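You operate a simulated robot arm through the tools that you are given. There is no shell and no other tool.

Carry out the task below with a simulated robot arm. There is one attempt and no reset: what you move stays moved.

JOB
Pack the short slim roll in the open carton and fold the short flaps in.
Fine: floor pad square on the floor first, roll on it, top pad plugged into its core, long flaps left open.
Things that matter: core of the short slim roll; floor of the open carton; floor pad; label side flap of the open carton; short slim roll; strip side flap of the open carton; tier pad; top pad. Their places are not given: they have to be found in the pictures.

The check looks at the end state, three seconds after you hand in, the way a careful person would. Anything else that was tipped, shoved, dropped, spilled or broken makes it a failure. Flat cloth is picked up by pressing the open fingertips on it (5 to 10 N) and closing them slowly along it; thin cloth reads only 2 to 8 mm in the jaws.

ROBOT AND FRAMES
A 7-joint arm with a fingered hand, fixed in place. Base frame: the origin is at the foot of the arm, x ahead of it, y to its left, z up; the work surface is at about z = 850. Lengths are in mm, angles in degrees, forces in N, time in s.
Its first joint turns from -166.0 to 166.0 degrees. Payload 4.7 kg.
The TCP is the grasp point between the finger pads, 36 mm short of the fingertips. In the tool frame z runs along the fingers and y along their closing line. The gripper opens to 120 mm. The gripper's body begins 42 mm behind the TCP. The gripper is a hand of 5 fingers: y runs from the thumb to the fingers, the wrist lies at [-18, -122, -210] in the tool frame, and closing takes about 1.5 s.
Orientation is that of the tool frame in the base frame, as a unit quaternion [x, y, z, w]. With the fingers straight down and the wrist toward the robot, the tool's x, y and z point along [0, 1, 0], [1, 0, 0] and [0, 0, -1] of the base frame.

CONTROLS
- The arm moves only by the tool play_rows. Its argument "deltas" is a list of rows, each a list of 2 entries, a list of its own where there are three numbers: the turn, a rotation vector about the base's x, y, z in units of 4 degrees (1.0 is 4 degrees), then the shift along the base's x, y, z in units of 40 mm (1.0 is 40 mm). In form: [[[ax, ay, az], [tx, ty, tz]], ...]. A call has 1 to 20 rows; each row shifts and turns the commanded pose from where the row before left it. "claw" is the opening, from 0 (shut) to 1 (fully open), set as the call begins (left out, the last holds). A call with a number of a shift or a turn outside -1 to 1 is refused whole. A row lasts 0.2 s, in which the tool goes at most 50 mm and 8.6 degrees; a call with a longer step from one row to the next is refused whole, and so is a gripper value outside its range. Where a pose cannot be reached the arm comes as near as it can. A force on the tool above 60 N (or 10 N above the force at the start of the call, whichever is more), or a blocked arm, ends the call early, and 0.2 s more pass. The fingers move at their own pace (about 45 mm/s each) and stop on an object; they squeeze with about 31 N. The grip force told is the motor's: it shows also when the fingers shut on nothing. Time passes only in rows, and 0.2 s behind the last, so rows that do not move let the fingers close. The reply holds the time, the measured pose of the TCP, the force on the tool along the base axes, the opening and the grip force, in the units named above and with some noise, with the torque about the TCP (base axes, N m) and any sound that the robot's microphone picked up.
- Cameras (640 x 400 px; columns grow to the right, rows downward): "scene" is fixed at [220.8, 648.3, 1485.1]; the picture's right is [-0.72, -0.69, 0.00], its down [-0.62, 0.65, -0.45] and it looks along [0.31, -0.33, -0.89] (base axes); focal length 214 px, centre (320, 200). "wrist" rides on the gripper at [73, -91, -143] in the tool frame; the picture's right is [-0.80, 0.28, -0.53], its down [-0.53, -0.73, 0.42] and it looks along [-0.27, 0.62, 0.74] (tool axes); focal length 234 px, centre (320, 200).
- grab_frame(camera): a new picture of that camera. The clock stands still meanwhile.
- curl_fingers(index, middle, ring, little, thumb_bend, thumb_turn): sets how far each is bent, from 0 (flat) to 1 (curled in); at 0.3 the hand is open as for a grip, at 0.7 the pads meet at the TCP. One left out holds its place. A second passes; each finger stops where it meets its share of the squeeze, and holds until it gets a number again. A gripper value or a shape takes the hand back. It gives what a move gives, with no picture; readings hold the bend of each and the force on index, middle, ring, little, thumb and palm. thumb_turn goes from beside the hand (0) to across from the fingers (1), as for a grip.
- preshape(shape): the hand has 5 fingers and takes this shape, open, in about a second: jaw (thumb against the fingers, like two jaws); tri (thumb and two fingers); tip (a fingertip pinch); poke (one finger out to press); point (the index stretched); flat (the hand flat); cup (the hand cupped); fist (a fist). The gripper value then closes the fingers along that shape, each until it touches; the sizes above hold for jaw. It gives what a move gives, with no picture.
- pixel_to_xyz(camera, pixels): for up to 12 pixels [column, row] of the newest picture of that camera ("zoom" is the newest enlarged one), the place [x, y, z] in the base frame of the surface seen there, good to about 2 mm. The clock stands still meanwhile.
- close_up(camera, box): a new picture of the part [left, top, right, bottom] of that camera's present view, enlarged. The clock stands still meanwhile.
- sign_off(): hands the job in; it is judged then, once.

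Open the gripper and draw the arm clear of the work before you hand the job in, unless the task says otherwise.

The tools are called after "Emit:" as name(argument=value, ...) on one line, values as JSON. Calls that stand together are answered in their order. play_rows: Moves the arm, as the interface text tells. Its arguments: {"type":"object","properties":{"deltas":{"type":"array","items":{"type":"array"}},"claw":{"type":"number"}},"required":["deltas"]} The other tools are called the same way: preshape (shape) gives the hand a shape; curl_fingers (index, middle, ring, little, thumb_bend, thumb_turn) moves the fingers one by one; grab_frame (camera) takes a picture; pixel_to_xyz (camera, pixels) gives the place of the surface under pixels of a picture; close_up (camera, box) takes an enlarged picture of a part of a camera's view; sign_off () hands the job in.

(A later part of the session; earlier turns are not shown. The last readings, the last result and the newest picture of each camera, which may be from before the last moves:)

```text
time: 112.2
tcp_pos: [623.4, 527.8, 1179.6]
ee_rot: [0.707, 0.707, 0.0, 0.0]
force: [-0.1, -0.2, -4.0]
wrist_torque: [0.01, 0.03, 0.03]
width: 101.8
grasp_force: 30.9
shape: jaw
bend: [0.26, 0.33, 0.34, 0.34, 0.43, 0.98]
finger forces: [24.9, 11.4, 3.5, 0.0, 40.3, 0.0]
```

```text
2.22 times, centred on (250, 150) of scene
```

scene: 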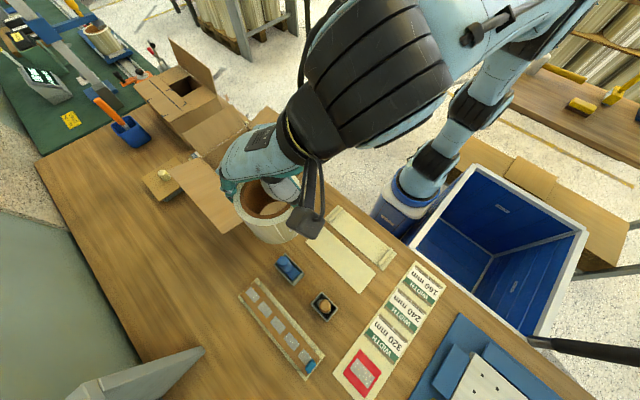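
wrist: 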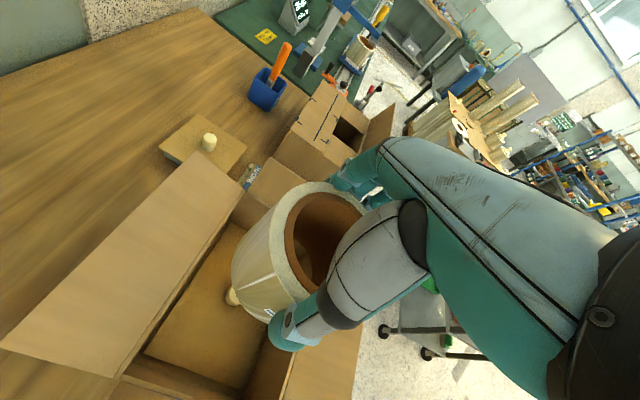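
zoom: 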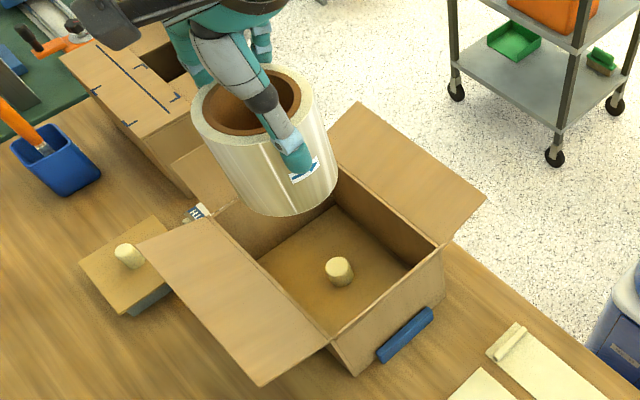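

The roll hangs over the carton. I measure its rim centre here and the knob/pad precisely.

Emit:
pixel_to_xyz(camera="zoom", pixels=[[200, 90], [198, 115], [220, 138], [255, 145], [305, 85], [312, 105], [285, 75], [338, 262], [330, 258], [350, 262], [338, 275], [330, 330]])

Emit:
pixel_to_xyz(camera="wrist", pixels=[[290, 200], [275, 225], [270, 260], [285, 290], [330, 187], [355, 200], [300, 205], [290, 240], [295, 280], [320, 192], [232, 296], [300, 188]])

```text
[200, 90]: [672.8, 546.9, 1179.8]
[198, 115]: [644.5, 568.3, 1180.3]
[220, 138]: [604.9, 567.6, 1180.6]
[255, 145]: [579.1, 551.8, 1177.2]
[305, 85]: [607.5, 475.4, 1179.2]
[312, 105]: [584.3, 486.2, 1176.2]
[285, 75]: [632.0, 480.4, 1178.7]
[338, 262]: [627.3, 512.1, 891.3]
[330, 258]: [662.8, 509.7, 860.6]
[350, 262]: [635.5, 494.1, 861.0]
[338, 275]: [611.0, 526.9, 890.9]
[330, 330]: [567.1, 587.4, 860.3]
```

```text
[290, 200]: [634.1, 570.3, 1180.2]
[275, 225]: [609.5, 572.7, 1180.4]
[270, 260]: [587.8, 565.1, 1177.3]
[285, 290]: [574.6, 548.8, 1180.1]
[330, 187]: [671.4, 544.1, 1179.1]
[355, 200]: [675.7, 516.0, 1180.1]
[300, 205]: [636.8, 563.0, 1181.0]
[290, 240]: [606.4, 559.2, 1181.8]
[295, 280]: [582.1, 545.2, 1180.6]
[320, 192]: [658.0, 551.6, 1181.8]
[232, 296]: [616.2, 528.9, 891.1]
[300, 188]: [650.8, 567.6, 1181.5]
```

Roll centre ≈(623,522) matches the knob (622,521) well within the core's clearance. I lower it into the carton.

Emit:
play_rows(deltas=[[[0, 0, 0], [0, 0, -0.4]], [[0, 0, 0], [0, 0, -0.6]], [[0, 0, 0], [0, 0, -0.6]], [[0, 0, 0], [0, 0, -0.6]], [[0, 0, 0], [0, 0, -0.6]], [[0, 0, 0], [0, 0, -0.6]], [[0, 0, 0], [0, 0, -0.6]], [[0, 0, 0], [0, 0, -0.5]], [[0, 0, 0], [0, 0, 0]]])

Emit:
close_up(camera="scene", box=[160, 60, 340, 240])

Emit:
grab_frame(camera="wrist")

```text
time: 114.2
tcp_pos: [621.5, 527.0, 998.1]
ee_rot: [0.706, 0.708, 0.0, -0.001]
force: [-1.1, -0.1, -3.9]
wrist_torque: [-0.01, 0.01, -0.03]
width: 101.9
grasp_force: 30.5
shape: jaw
bend: [0.26, 0.33, 0.34, 0.34, 0.43, 0.98]
finger forces: [24.8, 11.3, 3.5, 0.0, 40.1, 0.0]
```

```text
2.22 times, centred on (250, 150) of scene
```

zoom: 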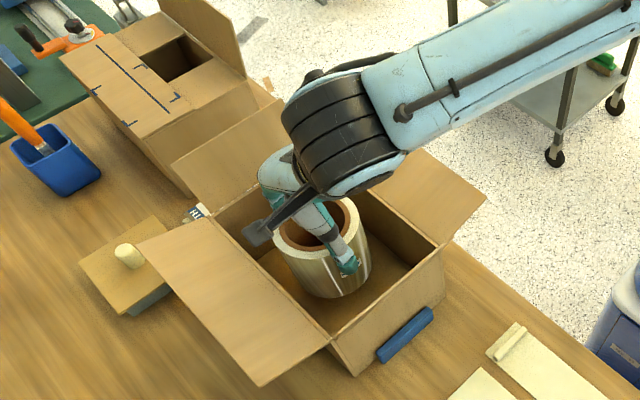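

```text
taken
```

wrist: 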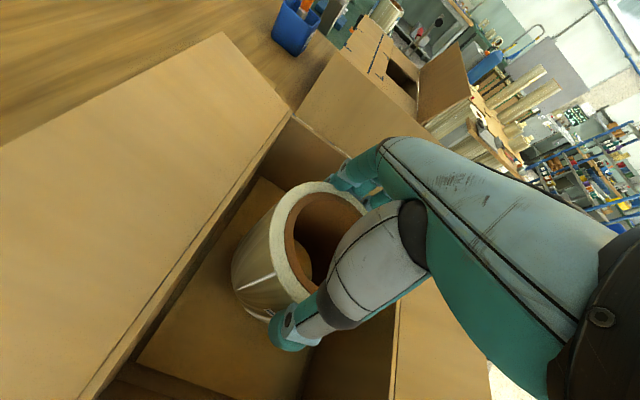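

All clear; the knob should enter the core now. I lower the last ~35 mm gently.

Emit:
play_rows(deltas=[[[0, 0, 0], [0, 0, -0.2]], [[0, 0, 0], [0, 0, -0.2]], [[0, 0, 0], [0, 0, -0.2]], [[0, 0, 0], [0, 0, -0.15]], [[0, 0, 0], [0, 0, 0]]])

Emit:
play_rows(deltas=[[[0, 0, 0], [0, 0, -0.08]], [[0, 0, 0], [0, 0, -0.06]], [[0, 0, 0], [0, 0, 0]]])

```text
time: 115.4
tcp_pos: [621.3, 527.9, 968.9]
ee_rot: [0.707, 0.708, -0.001, -0.001]
force: [0.5, -0.1, -4.5]
wrist_torque: [-0.01, 0.03, 0.02]
width: 102.2
grasp_force: 30.9
shape: jaw
bend: [0.26, 0.33, 0.34, 0.34, 0.43, 0.98]
finger forces: [24.8, 11.3, 3.5, 0.0, 40.0, 0.0]
```

```text
time: 116.2
tcp_pos: [622.3, 527.0, 963.1]
ee_rot: [0.706, 0.708, -0.001, 0.0]
force: [-0.1, -0.1, -3.7]
wrist_torque: [-0.01, 0.0, -0.02]
width: 102.1
grasp_force: 31.2
shape: jaw
bend: [0.26, 0.33, 0.34, 0.34, 0.43, 0.98]
finger forces: [24.9, 11.3, 3.5, 0.0, 40.0, 0.0]
```

Still hanging free at z=963; I step down further until the weight is taken by the pad.

Emit:
play_rows(deltas=[[[0, 0, 0], [0, 0, -0.06]], [[0, 0, 0], [0, 0, 0]]])

Emit:
play_rows(deltas=[[[0, 0, 0], [0, 0, -0.05]], [[0, 0, 0], [0, 0, 0]]])

```text
time: 116.8
tcp_pos: [621.1, 527.2, 961.2]
ee_rot: [0.706, 0.708, -0.001, 0.0]
force: [0.0, 0.1, -2.4]
wrist_torque: [-0.03, 0.03, -0.02]
width: 102.0
grasp_force: 31.5
shape: jaw
bend: [0.26, 0.33, 0.34, 0.34, 0.43, 0.98]
finger forces: [24.8, 11.4, 3.5, 0.0, 40.1, 0.1]
```

```text
time: 117.4
tcp_pos: [621.5, 527.9, 960.6]
ee_rot: [0.707, 0.708, 0.001, -0.001]
force: [0.3, 2.9, 2.5]
wrist_torque: [-0.15, 0.11, -0.03]
width: 102.0
grasp_force: 30.9
shape: jaw
bend: [0.26, 0.33, 0.34, 0.34, 0.43, 0.98]
finger forces: [24.8, 11.3, 3.7, 0.0, 41.1, 0.0]
```

The roll is seated (force changed sign at z≈960.6, as expected). I open the hand fully.

Emit:
play_rows(deltas=[[[0, 0, 0], [0, 0, 0]], [[0, 0, 0], [0, 0, 0]], [[0, 0, 0], [0, 0, 0]], [[0, 0, 0], [0, 0, 0]], [[0, 0, 0], [0, 0, 0]]], claw=1.0)

Emit:
grab_frame(camera="wrist")

```text
time: 118.6
tcp_pos: [621.9, 527.3, 959.3]
ee_rot: [0.706, 0.708, 0.001, -0.001]
force: [2.1, 2.6, 7.2]
wrist_torque: [0.04, -0.07, 0.03]
width: 120.1
grasp_force: 0.1
shape: jaw
bend: [0.28, 0.3, 0.3, 0.3, 0.29, 0.97]
finger forces: [5.3, 0.1, 0.0, 0.1, 2.9, 0.1]
```

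```text
taken
```

wrist: 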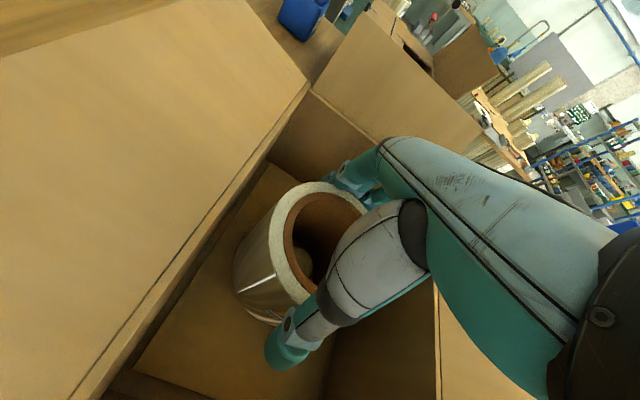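

Index and thumb lightly graze the rim. I lift slowly, letting them slide free, then check the roll stayed.

Emit:
play_rows(deltas=[[[0, 0, 0], [0, 0, 0.05]], [[0, 0, 0], [0, 0, 0.1]], [[0, 0, 0], [0, 0, 0.1]], [[0, 0, 0], [0, 0, 0.15]], [[0, 0, 0], [0, 0, 0]]])

Emit:
grab_frame(camera="wrist")

```text
time: 119.8
tcp_pos: [621.1, 526.7, 975.1]
ee_rot: [0.707, 0.707, -0.001, -0.001]
force: [1.0, -0.4, -0.3]
wrist_torque: [0.04, 0.01, -0.05]
width: 120.1
grasp_force: 0.0
shape: jaw
bend: [0.3, 0.3, 0.3, 0.3, 0.3, 0.97]
finger forces: [0.1, 0.0, 0.0, 0.0, 0.0, 0.0]
```

```text
taken
```

wrist: 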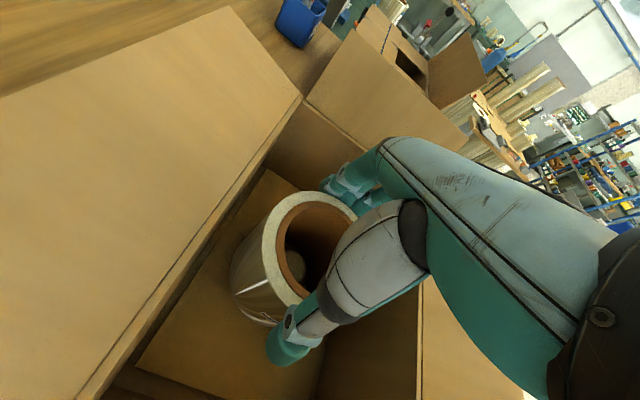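

The hand is free and the roll remains. I rise clear to z≈1170 and inspect the carton.

Emit:
play_rows(deltas=[[[0, 0, 0], [0, 0, 0.4]], [[0, 0, 0], [0, 0, 0.6]], [[0, 0, 0], [0, 0, 0.6]], [[0, 0, 0], [0, 0, 0.6]], [[0, 0, 0], [0, 0, 0.6]], [[0, 0, 0], [0, 0, 0.6]], [[0, 0, 0], [0, 0, 0.6]], [[0, 0, 0], [0, 0, 0.6]], [[0, 0, 0], [0, 0, 0.4]]])

Emit:
grab_frame(camera="wrist")

Emit:
close_up(camera="scene", box=[160, 80, 330, 240])

```text
time: 121.8
tcp_pos: [622.0, 526.8, 1174.8]
ee_rot: [0.707, 0.707, 0.0, -0.002]
force: [0.0, -0.1, -0.4]
wrist_torque: [0.0, 0.05, -0.03]
width: 120.1
grasp_force: 0.0
shape: jaw
bend: [0.3, 0.3, 0.3, 0.3, 0.3, 0.97]
finger forces: [0.1, 0.0, 0.0, 0.0, 0.1, 0.0]
```

```text
taken
```

wrist: 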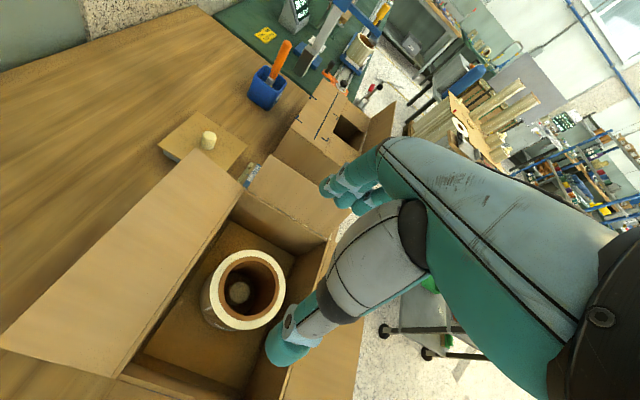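

```text
2.50 times, centred on (245, 160) of scene
```

zoom: 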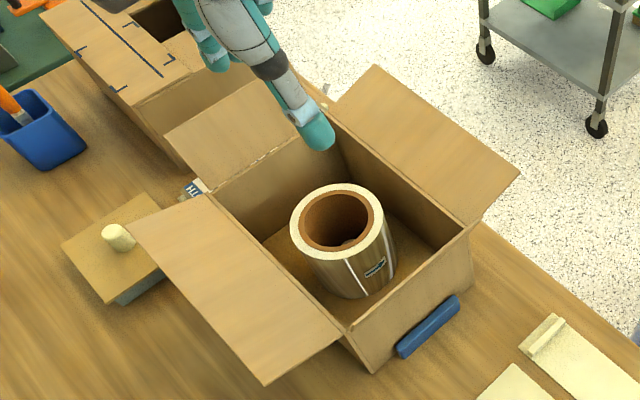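

The roll stands on the pad with the knob inside its core. Now I examine the small knobbed pad at wrist (203,145) closely.

Emit:
close_up(camera="wrist", box=[140, 90, 270, 200])

Emit:
pixel_to_xyz(camera="zoom", pixels=[[335, 165], [325, 160], [350, 165], [325, 200], [230, 80], [395, 180], [300, 270], [105, 205], [520, 190], [480, 235], [130, 210], [250, 150]])

```text
3.64 times, centred on (205, 145) of wrist
```

zoom: 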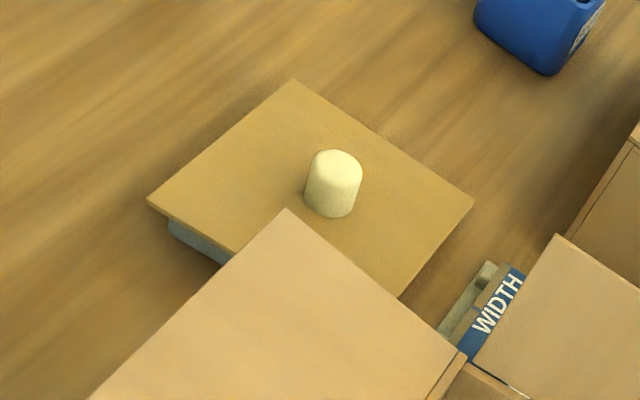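

```text
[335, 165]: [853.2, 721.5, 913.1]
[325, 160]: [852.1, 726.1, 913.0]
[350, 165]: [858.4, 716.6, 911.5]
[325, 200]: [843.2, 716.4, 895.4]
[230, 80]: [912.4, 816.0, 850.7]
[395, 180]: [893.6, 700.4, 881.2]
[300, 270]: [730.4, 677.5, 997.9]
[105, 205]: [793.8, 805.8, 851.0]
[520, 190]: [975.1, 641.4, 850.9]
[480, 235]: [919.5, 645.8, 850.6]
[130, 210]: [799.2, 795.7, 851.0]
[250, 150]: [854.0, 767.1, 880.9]
```

The pad's knob top centre is at (853,719.5,912). I rotate to yaw 30 and travel there high (z≈1170) before descending beyond the flap's corner.

Emit:
play_rows(deltas=[[[0, 0, 0.75], [0.35, 0.38, 0]], [[0, 0, 0.75], [0.35, 0.38, 0]], [[0, 0, 0.75], [0.35, 0.38, 0]], [[0, 0, 0.75], [0.35, 0.38, 0]], [[0, 0, 0.75], [0.35, 0.38, 0]], [[0, 0, 0.75], [0.35, 0.38, 0]], [[0, 0, 0.75], [0.35, 0.38, 0]], [[0, 0, 0.75], [0.35, 0.38, 0]], [[0, 0, 0.75], [0.35, 0.38, 0]], [[0, 0, 0.75], [0.35, 0.4, 0]], [[0, 0, 0], [0.1, 0, -0.2]]])

Emit:
grab_frame(camera="scene")

```text
time: 124.2
tcp_pos: [767.7, 682.2, 1166.4]
ee_rot: [0.499, 0.866, -0.001, 0.0]
force: [0.5, -0.2, -1.1]
wrist_torque: [0.01, -0.02, 0.0]
width: 119.7
grasp_force: 0.1
shape: jaw
bend: [0.3, 0.3, 0.3, 0.3, 0.3, 0.97]
finger forces: [0.1, 0.0, 0.0, 0.0, 0.1, 0.0]
```

```text
taken
```

scene: 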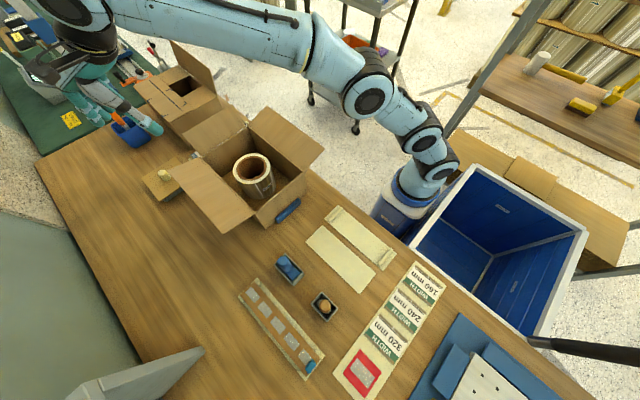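

Reached (768,682,1166). Now I descend diagonally toward the knob to about z=1010.

Emit:
play_rows(deltas=[[[0, 0, 0], [0.26, 0.13, -0.5]], [[0, 0, 0], [0.26, 0.13, -0.5]], [[0, 0, 0], [0.26, 0.13, -0.5]], [[0, 0, 0], [0.26, 0.13, -0.5]], [[0, 0, 0], [0.26, 0.13, -0.5]], [[0, 0, 0], [0.26, 0.13, -0.5]], [[0, 0, 0], [0.26, 0.13, -0.5]], [[0, 0, 0], [0.26, 0.13, -0.4]], [[0, 0, 0], [0, 0, 0]]])

Emit:
grab_frame(camera="scene")

Emit:
grab_frame(camera="wrist")

```text
time: 126.2
tcp_pos: [849.2, 721.5, 1011.4]
ee_rot: [0.5, 0.866, 0.0, -0.001]
force: [0.7, 0.2, -1.1]
wrist_torque: [0.01, 0.0, -0.03]
width: 119.8
grasp_force: 0.0
shape: jaw
bend: [0.3, 0.3, 0.3, 0.3, 0.3, 0.97]
finger forces: [0.0, 0.1, 0.0, 0.0, 0.0, 0.1]
```

```text
taken
```

scene: 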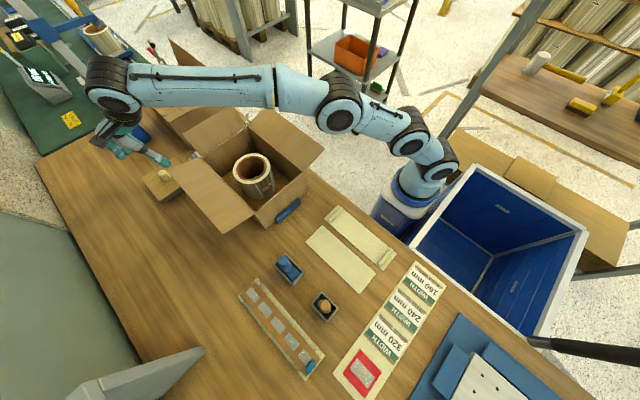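

```text
taken
```

wrist: 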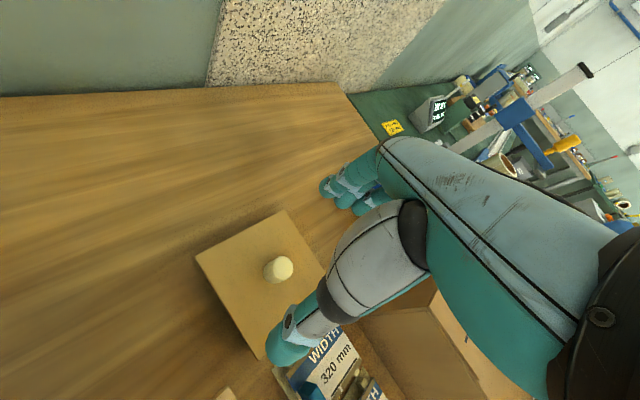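

The arm reaches the knob pose with the tool down, no problem. I check the knob's position and the label rack near the thumb at (325,365).

Emit:
pixel_to_xyz(camera="wrist", pixels=[[278, 268], [270, 266], [290, 265], [278, 258], [278, 280], [325, 350], [335, 370], [300, 385], [345, 385], [285, 375], [360, 395], [350, 345]])

Emit:
close_up(camera="wrist", box=[190, 200, 390, 400])

```text
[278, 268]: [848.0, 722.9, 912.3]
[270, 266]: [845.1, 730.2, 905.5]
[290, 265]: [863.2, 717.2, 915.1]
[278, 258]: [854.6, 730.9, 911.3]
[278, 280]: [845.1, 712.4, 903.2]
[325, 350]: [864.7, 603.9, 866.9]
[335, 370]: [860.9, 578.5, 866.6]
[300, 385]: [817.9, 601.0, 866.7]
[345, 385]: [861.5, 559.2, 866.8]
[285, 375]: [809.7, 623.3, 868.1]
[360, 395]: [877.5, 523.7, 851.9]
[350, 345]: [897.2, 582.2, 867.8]
```

```text
2.00 times, centred on (290, 300) of wrist
```

zoom: 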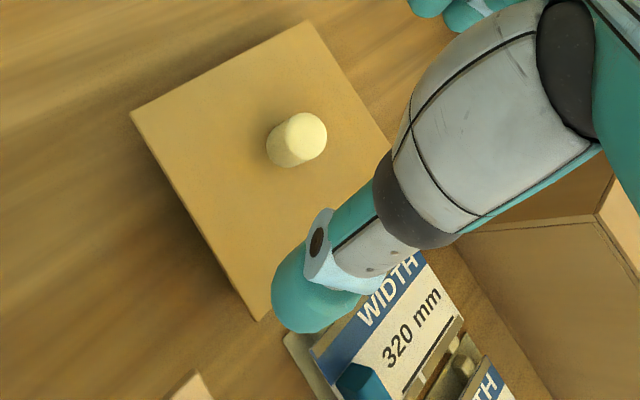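

The knob centre is (853,721) and the rack (z≤868) is clear of the thumb. I lower to z≈922 with a small lateral correction.

Emit:
play_rows(deltas=[[[0, 0, 0], [0.03, 0.1, -0.3]], [[0, 0, 0], [0, 0, -0.4]], [[0, 0, 0], [0, 0, -0.4]], [[0, 0, 0], [0, 0, -0.4]], [[0, 0, 0], [0, 0, -0.4]], [[0, 0, 0], [0, 0, -0.3]], [[0, 0, 0], [0, 0, 0]]])

Emit:
grab_frame(camera="wrist")

Emit:
close_up(camera="scene", box=[80, 60, 330, 240])

```text
time: 127.8
tcp_pos: [850.5, 724.8, 924.1]
ee_rot: [0.499, 0.866, -0.001, -0.001]
force: [0.2, 0.1, -0.2]
wrist_torque: [-0.01, 0.02, -0.02]
width: 119.9
grasp_force: 0.0
shape: jaw
bend: [0.3, 0.3, 0.3, 0.3, 0.3, 0.97]
finger forces: [0.0, 0.0, 0.0, 0.0, 0.0, 0.0]
```

```text
taken
```

wrist: 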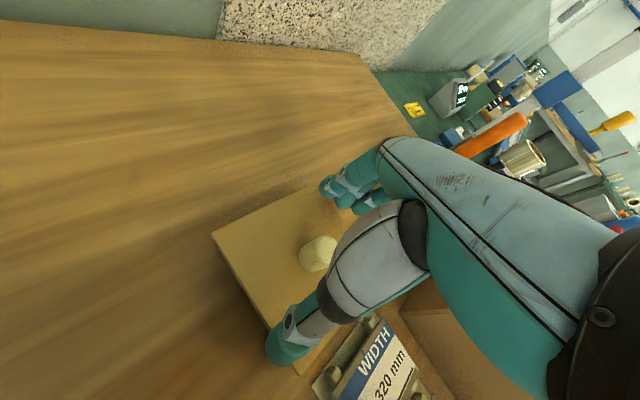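

```text
2.22 times, centred on (205, 150) of scene
```

zoom: 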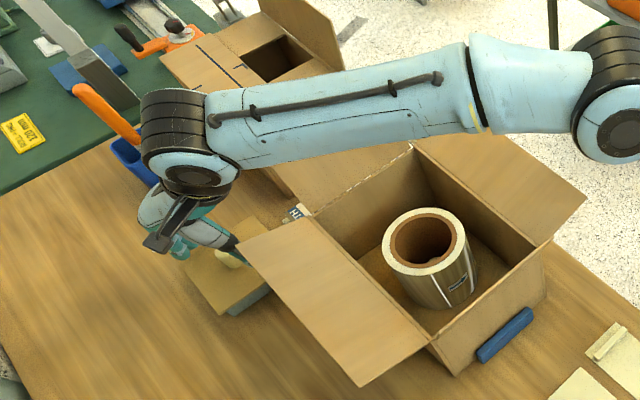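

The knob sits between thumb and fingers as before, with no contact. I lower 2 mm and close.

Emit:
play_rows(deltas=[[[0, 0, 0], [0, 0, -0.05]], [[0, 0, 0], [0, 0, 0]]])

Emit:
play_rows(deltas=[[[0, 0, 0], [0, 0, 0]], [[0, 0, 0], [0, 0, 0]], [[0, 0, 0], [0, 0, 0]], [[0, 0, 0], [0, 0, 0]], [[0, 0, 0], [0, 0, 0]], [[0, 0, 0], [0, 0, 0]], [[0, 0, 0], [0, 0, 0]], [[0, 0, 0], [0, 0, 0]], [[0, 0, 0], [0, 0, 0]]], claw=0.0)

Emit:
grab_frame(camera="wrist")

```text
time: 128.4
tcp_pos: [850.6, 725.2, 920.8]
ee_rot: [0.5, 0.866, -0.001, -0.001]
force: [0.3, 0.2, 0.4]
wrist_torque: [0.02, 0.01, -0.01]
width: 119.7
grasp_force: 0.0
shape: jaw
bend: [0.3, 0.3, 0.3, 0.3, 0.3, 0.97]
finger forces: [0.0, 0.1, 0.0, 0.1, 0.2, 0.0]
```

```text
time: 130.4
tcp_pos: [851.3, 725.4, 920.6]
ee_rot: [0.499, 0.867, 0.0, -0.001]
force: [0.2, -0.7, 0.1]
wrist_torque: [0.01, -0.08, 0.06]
width: 14.7
grasp_force: 30.5
shape: jaw
bend: [0.72, 0.6, 0.69, 0.69, 0.75, 1.0]
finger forces: [12.4, 12.3, 0.0, 0.0, 24.4, 0.1]
```

```text
taken
```

wrist: 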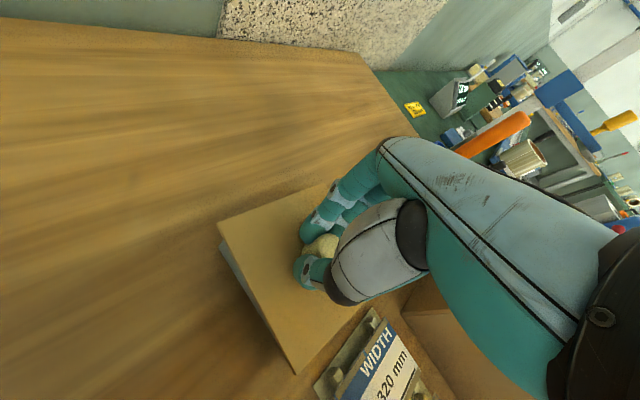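

Gripped (thumb 24 N vs index/middle 12 N each). I lift straight up slowly.

Emit:
play_rows(deltas=[[[0, 0, 0], [0, 0, 0.1]], [[0, 0, 0], [0, 0, 0.1]], [[0, 0, 0], [0, 0, 0.15]], [[0, 0, 0], [0, 0, 0.2]], [[0, 0, 0], [0, 0, 0.2]], [[0, 0, 0], [0, 0, 0.25]], [[0, 0, 0], [0, 0, 0.25]], [[0, 0, 0], [0, 0, 0]]])

Emit:
grab_frame(camera="wrist")

Emit:
close_up(camera="scene", box=[100, 90, 260, 240])

```text
time: 132.2
tcp_pos: [851.2, 725.2, 970.1]
ee_rot: [0.499, 0.867, 0.0, -0.002]
force: [-0.6, 0.2, -0.6]
wrist_torque: [-0.01, -0.02, 0.01]
width: 15.1
grasp_force: 30.9
shape: jaw
bend: [0.72, 0.6, 0.69, 0.69, 0.75, 1.0]
finger forces: [13.1, 12.0, 0.0, 0.0, 24.6, 0.0]
```

```text
taken
```

wrist: 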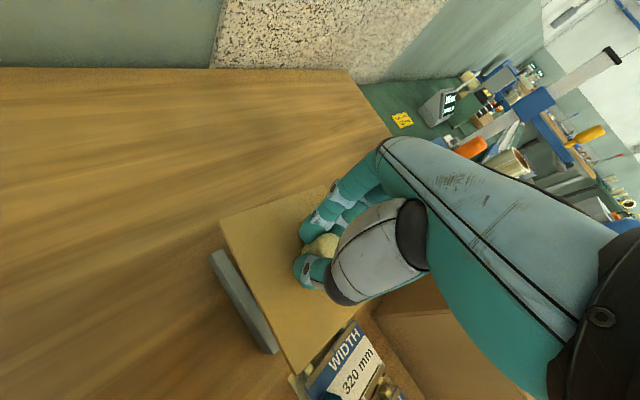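

```text
2.67 times, centred on (180, 165) of scene
```

zoom: 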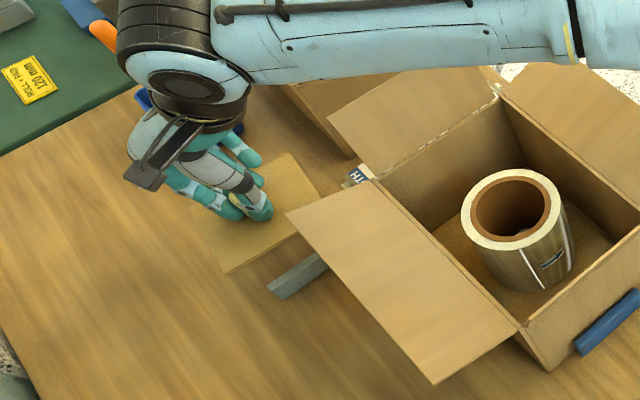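

The pad came off its stand. I raise it further and retreat diagonally, then look at the stand and the pad.

Emit:
play_rows(deltas=[[[0, 0, 0], [0, 0, 0.4]], [[0, 0, 0], [0, 0, 0.5]], [[0, 0, 0], [-0.2, -0.1, 0.5]], [[0, 0, 0], [-0.26, -0.13, 0.5]], [[0, 0, 0], [-0.26, -0.13, 0.5]], [[0, 0, 0], [-0.26, -0.13, 0.5]], [[0, 0, 0], [-0.26, -0.13, 0.5]], [[0, 0, 0], [-0.26, -0.13, 0.5]], [[0, 0, 0], [-0.26, -0.13, 0.5]], [[0, 0, 0], [-0.26, -0.13, 0.4]], [[0, 0, 0], [0, 0, 0]]])

Emit:
grab_frame(camera="wrist")

Emit:
grab_frame(camera="scene")

```text
time: 134.6
tcp_pos: [767.6, 686.1, 1163.1]
ee_rot: [0.5, 0.866, 0.0, -0.001]
force: [-0.2, 0.8, -0.8]
wrist_torque: [-0.01, 0.01, 0.01]
width: 15.2
grasp_force: 31.3
shape: jaw
bend: [0.72, 0.6, 0.69, 0.69, 0.75, 1.0]
finger forces: [13.1, 12.2, 0.1, 0.0, 24.5, 0.0]
```

```text
taken
```

wrist: 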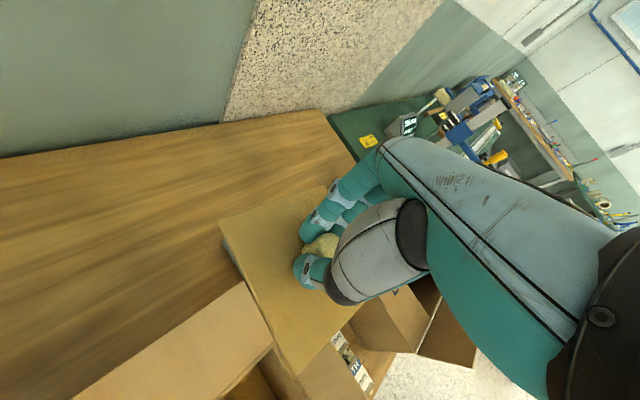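

```text
taken
```

scene: 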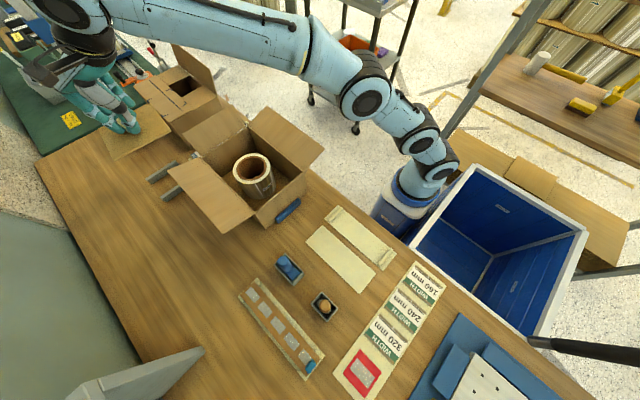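

The stand turns out to be two gray rails with a gap between, which fits a pad with a central plug underneath. I measure the rails and zoom on the pad held in the hand.

Emit:
close_up(camera="scene", box=[90, 80, 230, 210])

Emit:
pixel_to_xyz(camera="scene", pixels=[[152, 180], [162, 170], [172, 163], [166, 195], [176, 188], [163, 181], [170, 177], [156, 178], [150, 130], [115, 155], [170, 128], [140, 108]])

```text
3.08 times, centred on (160, 145) of scene
```

zoom: 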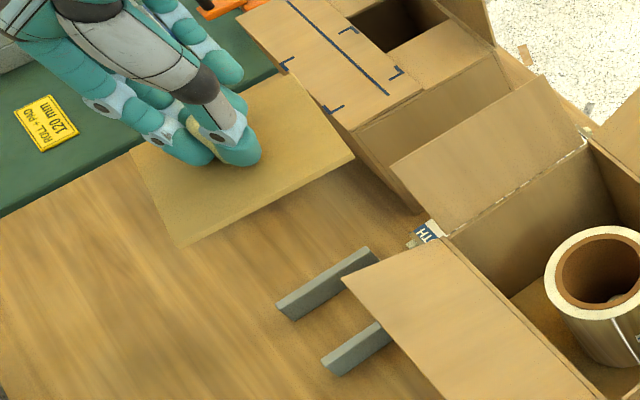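

```text
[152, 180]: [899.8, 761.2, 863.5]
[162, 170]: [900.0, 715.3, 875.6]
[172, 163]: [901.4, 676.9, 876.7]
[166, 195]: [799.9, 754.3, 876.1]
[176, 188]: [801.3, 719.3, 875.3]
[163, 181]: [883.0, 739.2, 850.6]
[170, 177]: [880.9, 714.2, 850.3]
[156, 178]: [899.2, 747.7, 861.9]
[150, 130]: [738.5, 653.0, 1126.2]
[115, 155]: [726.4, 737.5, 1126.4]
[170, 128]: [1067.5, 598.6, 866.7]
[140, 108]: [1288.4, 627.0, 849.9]
```

The rails (x≈800 and 900) leave a ~90 mm gap for a plug. Now I measure the roll's core centre in the carton for alignment.

Emit:
close_up(camera="scene", box=[215, 135, 295, 215])

Emit:
pixel_to_xyz(camera="zoom", pixels=[[222, 110], [240, 75], [285, 60], [330, 75], [350, 105], [345, 140], [310, 165], [265, 165], [230, 145], [250, 120], [320, 120], [285, 155]])

```text
5.00 times, centred on (255, 175) of scene
```

zoom: 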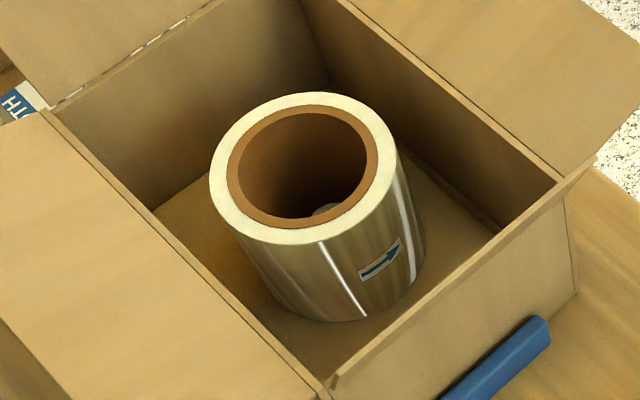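

```text
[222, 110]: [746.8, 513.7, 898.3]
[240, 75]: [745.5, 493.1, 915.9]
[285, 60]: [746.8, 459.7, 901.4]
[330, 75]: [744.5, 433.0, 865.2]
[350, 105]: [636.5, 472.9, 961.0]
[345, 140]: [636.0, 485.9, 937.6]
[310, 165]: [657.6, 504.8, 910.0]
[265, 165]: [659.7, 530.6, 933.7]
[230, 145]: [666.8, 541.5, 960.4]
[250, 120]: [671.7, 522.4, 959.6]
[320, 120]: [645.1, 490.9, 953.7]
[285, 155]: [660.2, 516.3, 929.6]
```

I pick points exactly on the rim and the core's edge this time.

Emit:
pixel_to_xyz(camera="zoom", pixels=[[217, 175], [240, 225], [290, 240], [345, 222], [385, 180], [393, 145], [375, 115], [330, 98], [280, 100], [240, 122], [220, 150], [320, 236]])

Emit:
pixel_to_xyz(camera="zoom", pixels=[[233, 175], [250, 205], [280, 222], [315, 224], [350, 205], [372, 170], [374, 140], [355, 118], [320, 109], [285, 113], [255, 130], [237, 155]])

```text
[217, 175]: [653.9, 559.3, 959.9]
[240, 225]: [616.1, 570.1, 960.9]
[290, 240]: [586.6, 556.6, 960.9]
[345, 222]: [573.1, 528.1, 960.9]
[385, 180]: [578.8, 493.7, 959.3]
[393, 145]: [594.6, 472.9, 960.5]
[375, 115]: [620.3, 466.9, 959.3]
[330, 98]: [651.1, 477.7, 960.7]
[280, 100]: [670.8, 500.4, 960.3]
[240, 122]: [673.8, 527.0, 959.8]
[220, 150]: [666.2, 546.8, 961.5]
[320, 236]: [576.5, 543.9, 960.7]
```

```text
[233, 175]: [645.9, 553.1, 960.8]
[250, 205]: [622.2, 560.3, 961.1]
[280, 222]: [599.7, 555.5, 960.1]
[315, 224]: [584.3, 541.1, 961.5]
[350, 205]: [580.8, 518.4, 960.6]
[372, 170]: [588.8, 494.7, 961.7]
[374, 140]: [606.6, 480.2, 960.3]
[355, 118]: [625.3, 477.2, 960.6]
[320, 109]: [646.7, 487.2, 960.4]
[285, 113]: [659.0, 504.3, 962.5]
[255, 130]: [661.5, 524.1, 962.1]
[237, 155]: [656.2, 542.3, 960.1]
```

Roll centre in the carton is about (622.5,519.3), rim z≈960.7. I carry the pad above it at z≈1160.

Emit:
play_rows(deltas=[[[0, 0, 0], [-0.369, -0.406, 0]], [[0, 0, 0], [-0.369, -0.406, 0]], [[0, 0, 0], [-0.369, -0.406, 0]], [[0, 0, 0], [-0.369, -0.406, 0]], [[0, 0, 0], [-0.369, -0.406, 0]], [[0, 0, 0], [-0.369, -0.406, 0]], [[0, 0, 0], [-0.369, -0.406, 0]], [[0, 0, 0], [-0.369, -0.406, 0]], [[0, 0, 0], [-0.369, -0.406, 0]], [[0, 0, 0], [-0.369, -0.406, 0]], [[0, 0, 0], [0, 0, 0]]])

Emit:
grab_frame(camera="wrist")

Emit:
close_up(camera="scene", box=[170, 50, 330, 210])

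```text
time: 137.0
tcp_pos: [621.2, 522.5, 1163.5]
ee_rot: [0.499, 0.867, 0.001, -0.002]
force: [-0.1, 0.5, -0.9]
wrist_torque: [-0.03, 0.01, 0.01]
width: 15.1
grasp_force: 30.6
shape: jaw
bend: [0.72, 0.6, 0.69, 0.69, 0.75, 1.0]
finger forces: [13.2, 12.2, 0.0, 0.1, 24.4, 0.0]
```

```text
taken
```

wrist: 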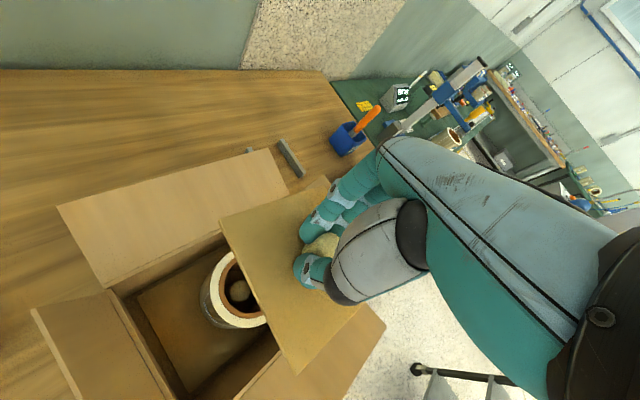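

```text
2.50 times, centred on (250, 130) of scene
```

zoom: 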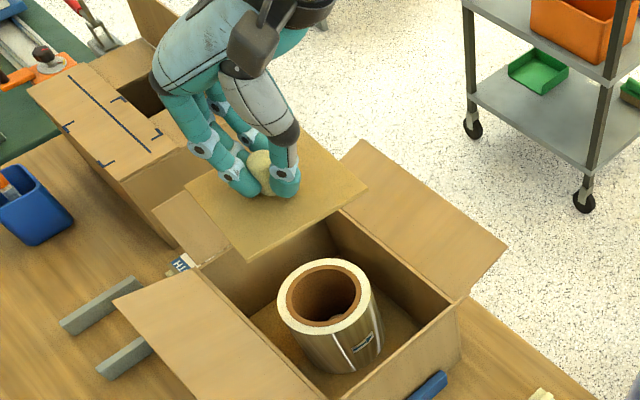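

I measure the pad's corners: left (188,190), bottom (248,257), right (363,187) in the zoom.

Emit:
pixel_to_xyz(camera="zoom", pixels=[[189, 190], [248, 255], [362, 187], [215, 222], [305, 222], [340, 160], [235, 240], [280, 237], [330, 207], [200, 203], [350, 170], [300, 210]])

Emit:
pixel_to_xyz(camera="wrist", pixels=[[223, 222], [260, 300], [296, 368], [240, 258], [280, 198], [310, 184], [330, 340], [350, 312], [240, 213], [280, 340], [270, 270], [322, 245]])

```text
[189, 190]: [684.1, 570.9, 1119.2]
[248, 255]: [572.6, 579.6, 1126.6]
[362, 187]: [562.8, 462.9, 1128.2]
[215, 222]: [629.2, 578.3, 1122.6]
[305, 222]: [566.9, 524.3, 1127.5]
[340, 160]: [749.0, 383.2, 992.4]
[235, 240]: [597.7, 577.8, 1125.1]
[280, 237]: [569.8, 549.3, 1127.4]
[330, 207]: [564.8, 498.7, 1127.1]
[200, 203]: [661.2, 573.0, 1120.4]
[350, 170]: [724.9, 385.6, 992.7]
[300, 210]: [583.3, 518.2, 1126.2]
```

```text
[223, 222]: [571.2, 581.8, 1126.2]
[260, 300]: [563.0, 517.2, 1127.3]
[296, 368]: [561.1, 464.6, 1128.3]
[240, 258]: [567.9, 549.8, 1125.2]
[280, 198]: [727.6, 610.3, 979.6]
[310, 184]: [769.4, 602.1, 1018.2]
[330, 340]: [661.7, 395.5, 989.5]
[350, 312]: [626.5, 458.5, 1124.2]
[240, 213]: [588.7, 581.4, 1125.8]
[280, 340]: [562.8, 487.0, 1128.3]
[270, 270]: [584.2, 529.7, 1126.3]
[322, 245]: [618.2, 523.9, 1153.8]
```

The pad is turned −4.7° about z and tilted ~3.8° (low at +x) in the grip; its centre is (624.3,517.3). I correct yaw, tilt and position.

Emit:
play_rows(deltas=[[[0.1, -0.48, 0.59], [-0.06, 0.015, 0]], [[0.1, -0.47, 0.58], [-0.055, 0.015, 0]], [[0, 0, 0], [0, 0, 0]]])

Emit:
grab_frame(camera="wrist")

Emit:
close_up(camera="scene", box=[170, 50, 330, 210])

Emit:
pixel_to_xyz(camera="zoom", pixels=[[189, 185], [245, 253], [362, 190], [215, 218], [305, 222], [235, 238], [280, 237], [330, 207], [200, 200], [225, 228], [345, 200], [300, 210]])

```text
time: 137.8
tcp_pos: [617.4, 524.1, 1162.3]
ee_rot: [0.462, 0.886, 0.023, 0.025]
force: [-0.8, 0.0, -1.5]
wrist_torque: [-0.01, 0.04, -0.03]
width: 14.9
grasp_force: 30.6
shape: jaw
bend: [0.72, 0.6, 0.69, 0.69, 0.75, 1.0]
finger forces: [13.2, 12.3, 0.0, 0.0, 24.4, 0.0]
```

```text
taken
```

wrist: 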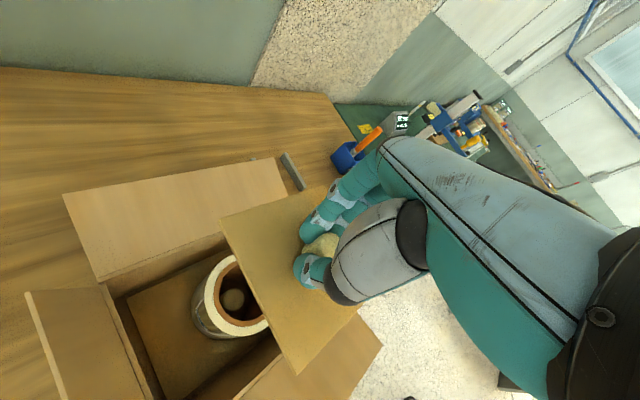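

```text
2.50 times, centred on (250, 130) of scene
```

zoom: 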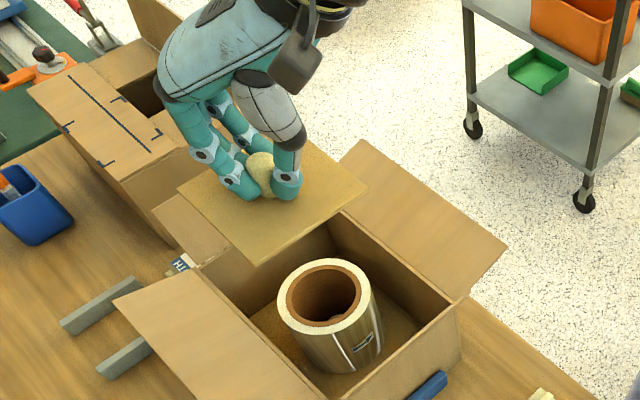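

```text
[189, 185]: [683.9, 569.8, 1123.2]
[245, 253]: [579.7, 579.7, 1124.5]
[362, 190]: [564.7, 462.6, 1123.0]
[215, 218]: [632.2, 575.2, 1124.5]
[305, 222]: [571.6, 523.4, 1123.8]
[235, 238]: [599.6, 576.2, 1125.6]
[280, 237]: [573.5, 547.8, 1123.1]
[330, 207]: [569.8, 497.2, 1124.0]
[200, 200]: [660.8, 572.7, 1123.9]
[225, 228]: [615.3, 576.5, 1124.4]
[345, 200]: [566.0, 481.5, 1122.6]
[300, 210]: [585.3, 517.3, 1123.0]
```

It's level now (z within ±1.5). I get the corner points for the new position.

Emit:
pixel_to_xyz(camera="zoom", pixels=[[180, 188], [257, 260], [363, 187], [200, 208], [220, 227], [240, 246], [280, 246], [300, 232], [320, 218], [340, 204], [190, 198], [310, 225]])

Emit:
pixel_to_xyz(camera="wrist", pixels=[[222, 220], [240, 258], [260, 298], [280, 338], [297, 370], [250, 207], [280, 196], [236, 212], [320, 350], [345, 325], [310, 184], [325, 245]])

```text
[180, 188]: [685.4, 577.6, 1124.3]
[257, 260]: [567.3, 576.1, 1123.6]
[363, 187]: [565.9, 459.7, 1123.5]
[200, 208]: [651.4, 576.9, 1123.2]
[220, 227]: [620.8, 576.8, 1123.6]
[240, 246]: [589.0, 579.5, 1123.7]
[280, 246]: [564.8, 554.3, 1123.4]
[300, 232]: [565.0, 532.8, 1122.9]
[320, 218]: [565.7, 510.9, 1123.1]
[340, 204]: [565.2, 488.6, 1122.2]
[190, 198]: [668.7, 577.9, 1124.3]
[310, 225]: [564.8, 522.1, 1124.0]
```

```text
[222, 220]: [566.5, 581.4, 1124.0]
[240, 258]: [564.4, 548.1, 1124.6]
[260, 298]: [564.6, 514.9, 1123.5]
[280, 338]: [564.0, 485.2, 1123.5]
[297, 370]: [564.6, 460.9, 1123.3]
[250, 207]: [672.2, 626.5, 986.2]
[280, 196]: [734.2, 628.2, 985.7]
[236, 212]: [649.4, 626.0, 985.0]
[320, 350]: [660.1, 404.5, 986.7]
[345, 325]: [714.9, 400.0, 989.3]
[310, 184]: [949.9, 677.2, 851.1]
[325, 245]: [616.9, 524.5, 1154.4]
```

The pad is square and centred near (624,519.5); I shift −1.5 mm in x and lower to just above the roll.

Emit:
play_rows(deltas=[[[0, 0, 0], [-0.037, 0, -0.3]], [[0, 0, 0], [0, 0, -0.5]], [[0, 0, 0], [0, 0, -0.5]], [[0, 0, 0], [0, 0, -0.5]], [[0, 0, 0], [0, 0, -0.5]], [[0, 0, 0], [0, 0, -0.5]], [[0, 0, 0], [0, 0, 0]]])

Emit:
close_up(camera="scene", box=[190, 90, 310, 210])

Emit:
grab_frame(camera="wrist")

```text
time: 139.4
tcp_pos: [616.6, 525.3, 1050.6]
ee_rot: [0.464, 0.885, 0.023, 0.025]
force: [0.2, 0.0, -0.7]
wrist_torque: [-0.01, 0.01, -0.02]
width: 14.8
grasp_force: 31.4
shape: jaw
bend: [0.72, 0.6, 0.69, 0.69, 0.75, 1.0]
finger forces: [13.2, 12.3, 0.0, 0.1, 24.3, 0.0]
```

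```text
3.33 times, centred on (250, 150) of scene
```

zoom: 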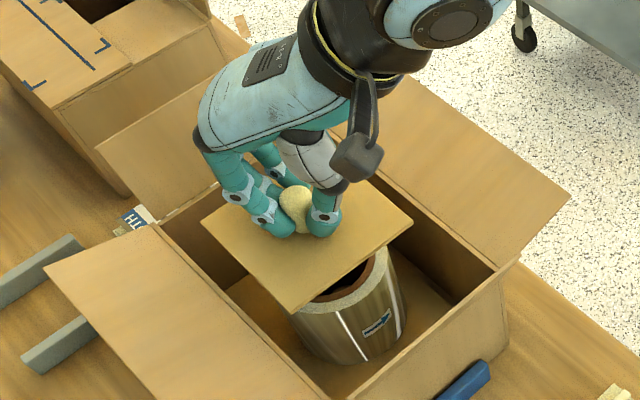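

```text
taken
```

wrist: 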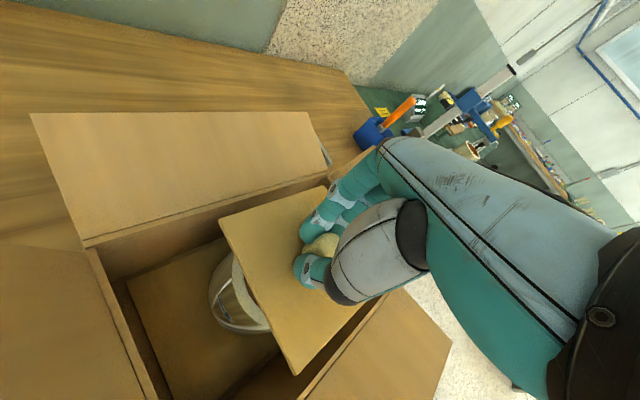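

Under the pad edge a dark shape shows near the core at (350,280) of the zoom; I look closer and measure positions again.

Emit:
close_up(camera="scene", box=[225, 140, 285, 200])

Emit:
pixel_to_xyz(camera="scene", pixels=[[212, 157], [242, 182], [272, 157], [225, 168], [255, 172], [263, 164], [234, 175], [248, 177]])

```text
6.67 times, centred on (255, 170) of scene
```

zoom: 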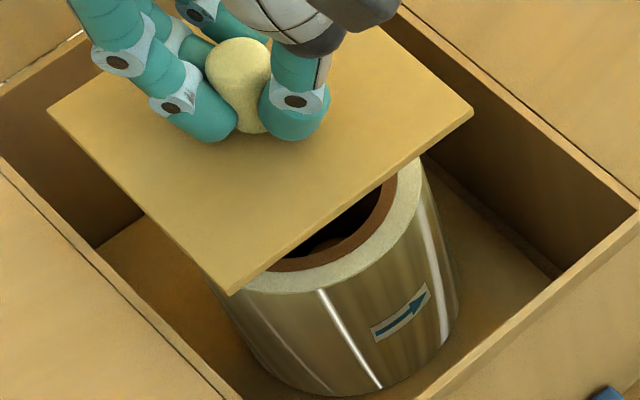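

```text
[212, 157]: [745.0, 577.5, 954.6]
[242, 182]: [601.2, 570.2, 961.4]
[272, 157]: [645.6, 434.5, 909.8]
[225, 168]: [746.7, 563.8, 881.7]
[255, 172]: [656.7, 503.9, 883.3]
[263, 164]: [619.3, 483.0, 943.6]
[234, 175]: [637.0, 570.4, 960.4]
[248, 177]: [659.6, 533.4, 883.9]
```

I measure the pad's edges in this zoom to confirm centring over the roll.

Emit:
pixel_to_xyz(camera="zoom", pixels=[[52, 108], [90, 150], [140, 200], [190, 250], [228, 287], [270, 258], [330, 214], [390, 170], [440, 133], [468, 112], [380, 215], [340, 255]])

```text
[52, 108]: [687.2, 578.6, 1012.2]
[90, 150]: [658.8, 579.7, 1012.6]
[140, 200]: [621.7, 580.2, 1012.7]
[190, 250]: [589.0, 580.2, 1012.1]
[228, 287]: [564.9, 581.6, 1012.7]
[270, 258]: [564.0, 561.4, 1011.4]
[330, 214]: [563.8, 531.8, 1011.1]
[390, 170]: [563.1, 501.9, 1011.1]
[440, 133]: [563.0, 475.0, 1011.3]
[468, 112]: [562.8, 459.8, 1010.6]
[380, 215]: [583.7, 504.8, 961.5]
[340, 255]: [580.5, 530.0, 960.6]
```

Pad centre ≈(624.7,520) versus roll (622.5,519.3): I shift −2/−0.7 mm and lower carefully, watching for plug contact.

Emit:
play_rows(deltas=[[[0, 0, 0.25], [-0.05, -0.018, -0.1]], [[0, 0, 0], [0, 0, -0.2]], [[0, 0, 0], [0, 0, -0.2]], [[0, 0, 0], [0, 0, 0]]])

Emit:
play_rows(deltas=[[[0, 0, 0], [0, 0, -0.1]], [[0, 0, 0], [0, 0, 0]]])

Emit:
play_rows(deltas=[[[0, 0, 0], [0, 0, -0.1]], [[0, 0, 0], [0, 0, 0]]])

```text
time: 140.4
tcp_pos: [614.4, 525.4, 1032.3]
ee_rot: [0.455, 0.89, 0.023, 0.024]
force: [-0.1, -0.3, -0.9]
wrist_torque: [0.0, -0.02, -0.08]
width: 14.9
grasp_force: 30.7
shape: jaw
bend: [0.72, 0.6, 0.69, 0.69, 0.75, 1.0]
finger forces: [13.3, 12.3, 0.1, 0.1, 24.2, 0.1]
```

```text
time: 141.0
tcp_pos: [611.9, 523.6, 1028.1]
ee_rot: [0.456, 0.889, 0.023, 0.025]
force: [0.5, 0.4, -0.6]
wrist_torque: [0.03, 0.01, 0.02]
width: 15.2
grasp_force: 31.3
shape: jaw
bend: [0.72, 0.6, 0.69, 0.69, 0.75, 1.0]
finger forces: [13.1, 12.4, 0.0, 0.0, 24.3, 0.0]
```

```text
time: 141.6
tcp_pos: [613.8, 523.3, 1024.0]
ee_rot: [0.456, 0.889, 0.023, 0.024]
force: [-0.5, 0.4, -1.2]
wrist_torque: [0.02, 0.0, -0.01]
width: 15.0
grasp_force: 31.0
shape: jaw
bend: [0.72, 0.6, 0.69, 0.69, 0.75, 1.0]
finger forces: [13.4, 12.3, 0.1, 0.0, 24.3, 0.0]
```

No resistance yet at z=1024. I continue in 3–4 mm steps.

Emit:
play_rows(deltas=[[[0, 0, 0], [0, 0, -0.1]], [[0, 0, 0], [0, 0, 0]]])

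Emit:
play_rows(deltas=[[[0, 0, 0], [0, 0, -0.1]], [[0, 0, 0], [0, 0, 0]]])

Emit:
play_rows(deltas=[[[0, 0, 0], [0, 0, -0.08]], [[0, 0, 0], [0, 0, 0]]])

```text
time: 142.2
tcp_pos: [613.4, 524.4, 1020.1]
ee_rot: [0.456, 0.889, 0.023, 0.025]
force: [-0.8, -0.9, -0.8]
wrist_torque: [0.02, 0.03, 0.0]
width: 15.0
grasp_force: 31.1
shape: jaw
bend: [0.72, 0.6, 0.69, 0.69, 0.75, 1.0]
finger forces: [13.2, 12.3, 0.1, 0.0, 24.3, 0.0]
```

```text
time: 142.8
tcp_pos: [612.6, 523.7, 1015.1]
ee_rot: [0.456, 0.89, 0.023, 0.025]
force: [0.1, 0.6, -0.6]
wrist_torque: [0.01, 0.02, 0.0]
width: 14.8
grasp_force: 31.3
shape: jaw
bend: [0.72, 0.6, 0.69, 0.69, 0.75, 1.0]
finger forces: [13.4, 12.3, 0.1, 0.1, 24.2, 0.0]
```

```text
time: 143.4
tcp_pos: [614.2, 523.2, 1011.0]
ee_rot: [0.455, 0.89, 0.023, 0.024]
force: [-0.8, 0.7, -1.2]
wrist_torque: [0.02, 0.0, -0.03]
width: 14.9
grasp_force: 31.0
shape: jaw
bend: [0.72, 0.6, 0.69, 0.69, 0.75, 1.0]
finger forces: [13.3, 12.2, 0.0, 0.0, 24.3, 0.0]
```

Still free at z=1011, so the plug (if any) has entered cleanly. I check the picture before the last millimetres.

Emit:
close_up(camera="scene", box=[215, 130, 290, 205])

Emit:
pixel_to_xyz(camera="zoom", pixels=[[100, 150], [150, 200], [200, 240], [235, 275], [300, 250], [350, 215], [400, 180], [440, 150], [260, 295], [330, 285], [380, 260], [400, 225]])

```text
5.33 times, centred on (252, 168) of scene
```

zoom: 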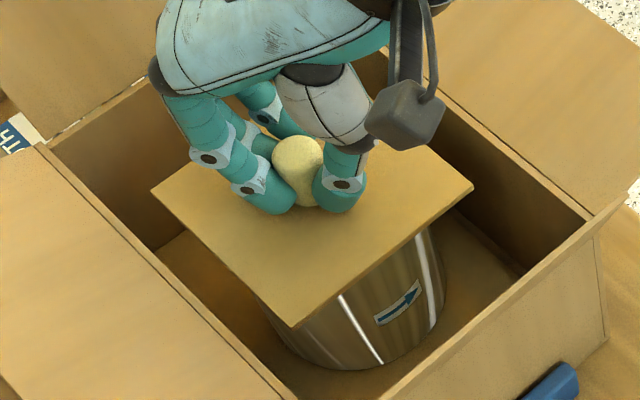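

```text
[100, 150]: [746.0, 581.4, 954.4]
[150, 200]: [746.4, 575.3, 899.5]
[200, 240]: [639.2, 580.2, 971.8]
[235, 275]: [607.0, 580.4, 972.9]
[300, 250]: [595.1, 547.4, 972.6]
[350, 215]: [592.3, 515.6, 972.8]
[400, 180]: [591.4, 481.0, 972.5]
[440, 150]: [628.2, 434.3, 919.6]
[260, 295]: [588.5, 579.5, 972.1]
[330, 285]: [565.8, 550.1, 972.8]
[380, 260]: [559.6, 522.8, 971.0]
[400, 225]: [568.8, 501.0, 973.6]
```

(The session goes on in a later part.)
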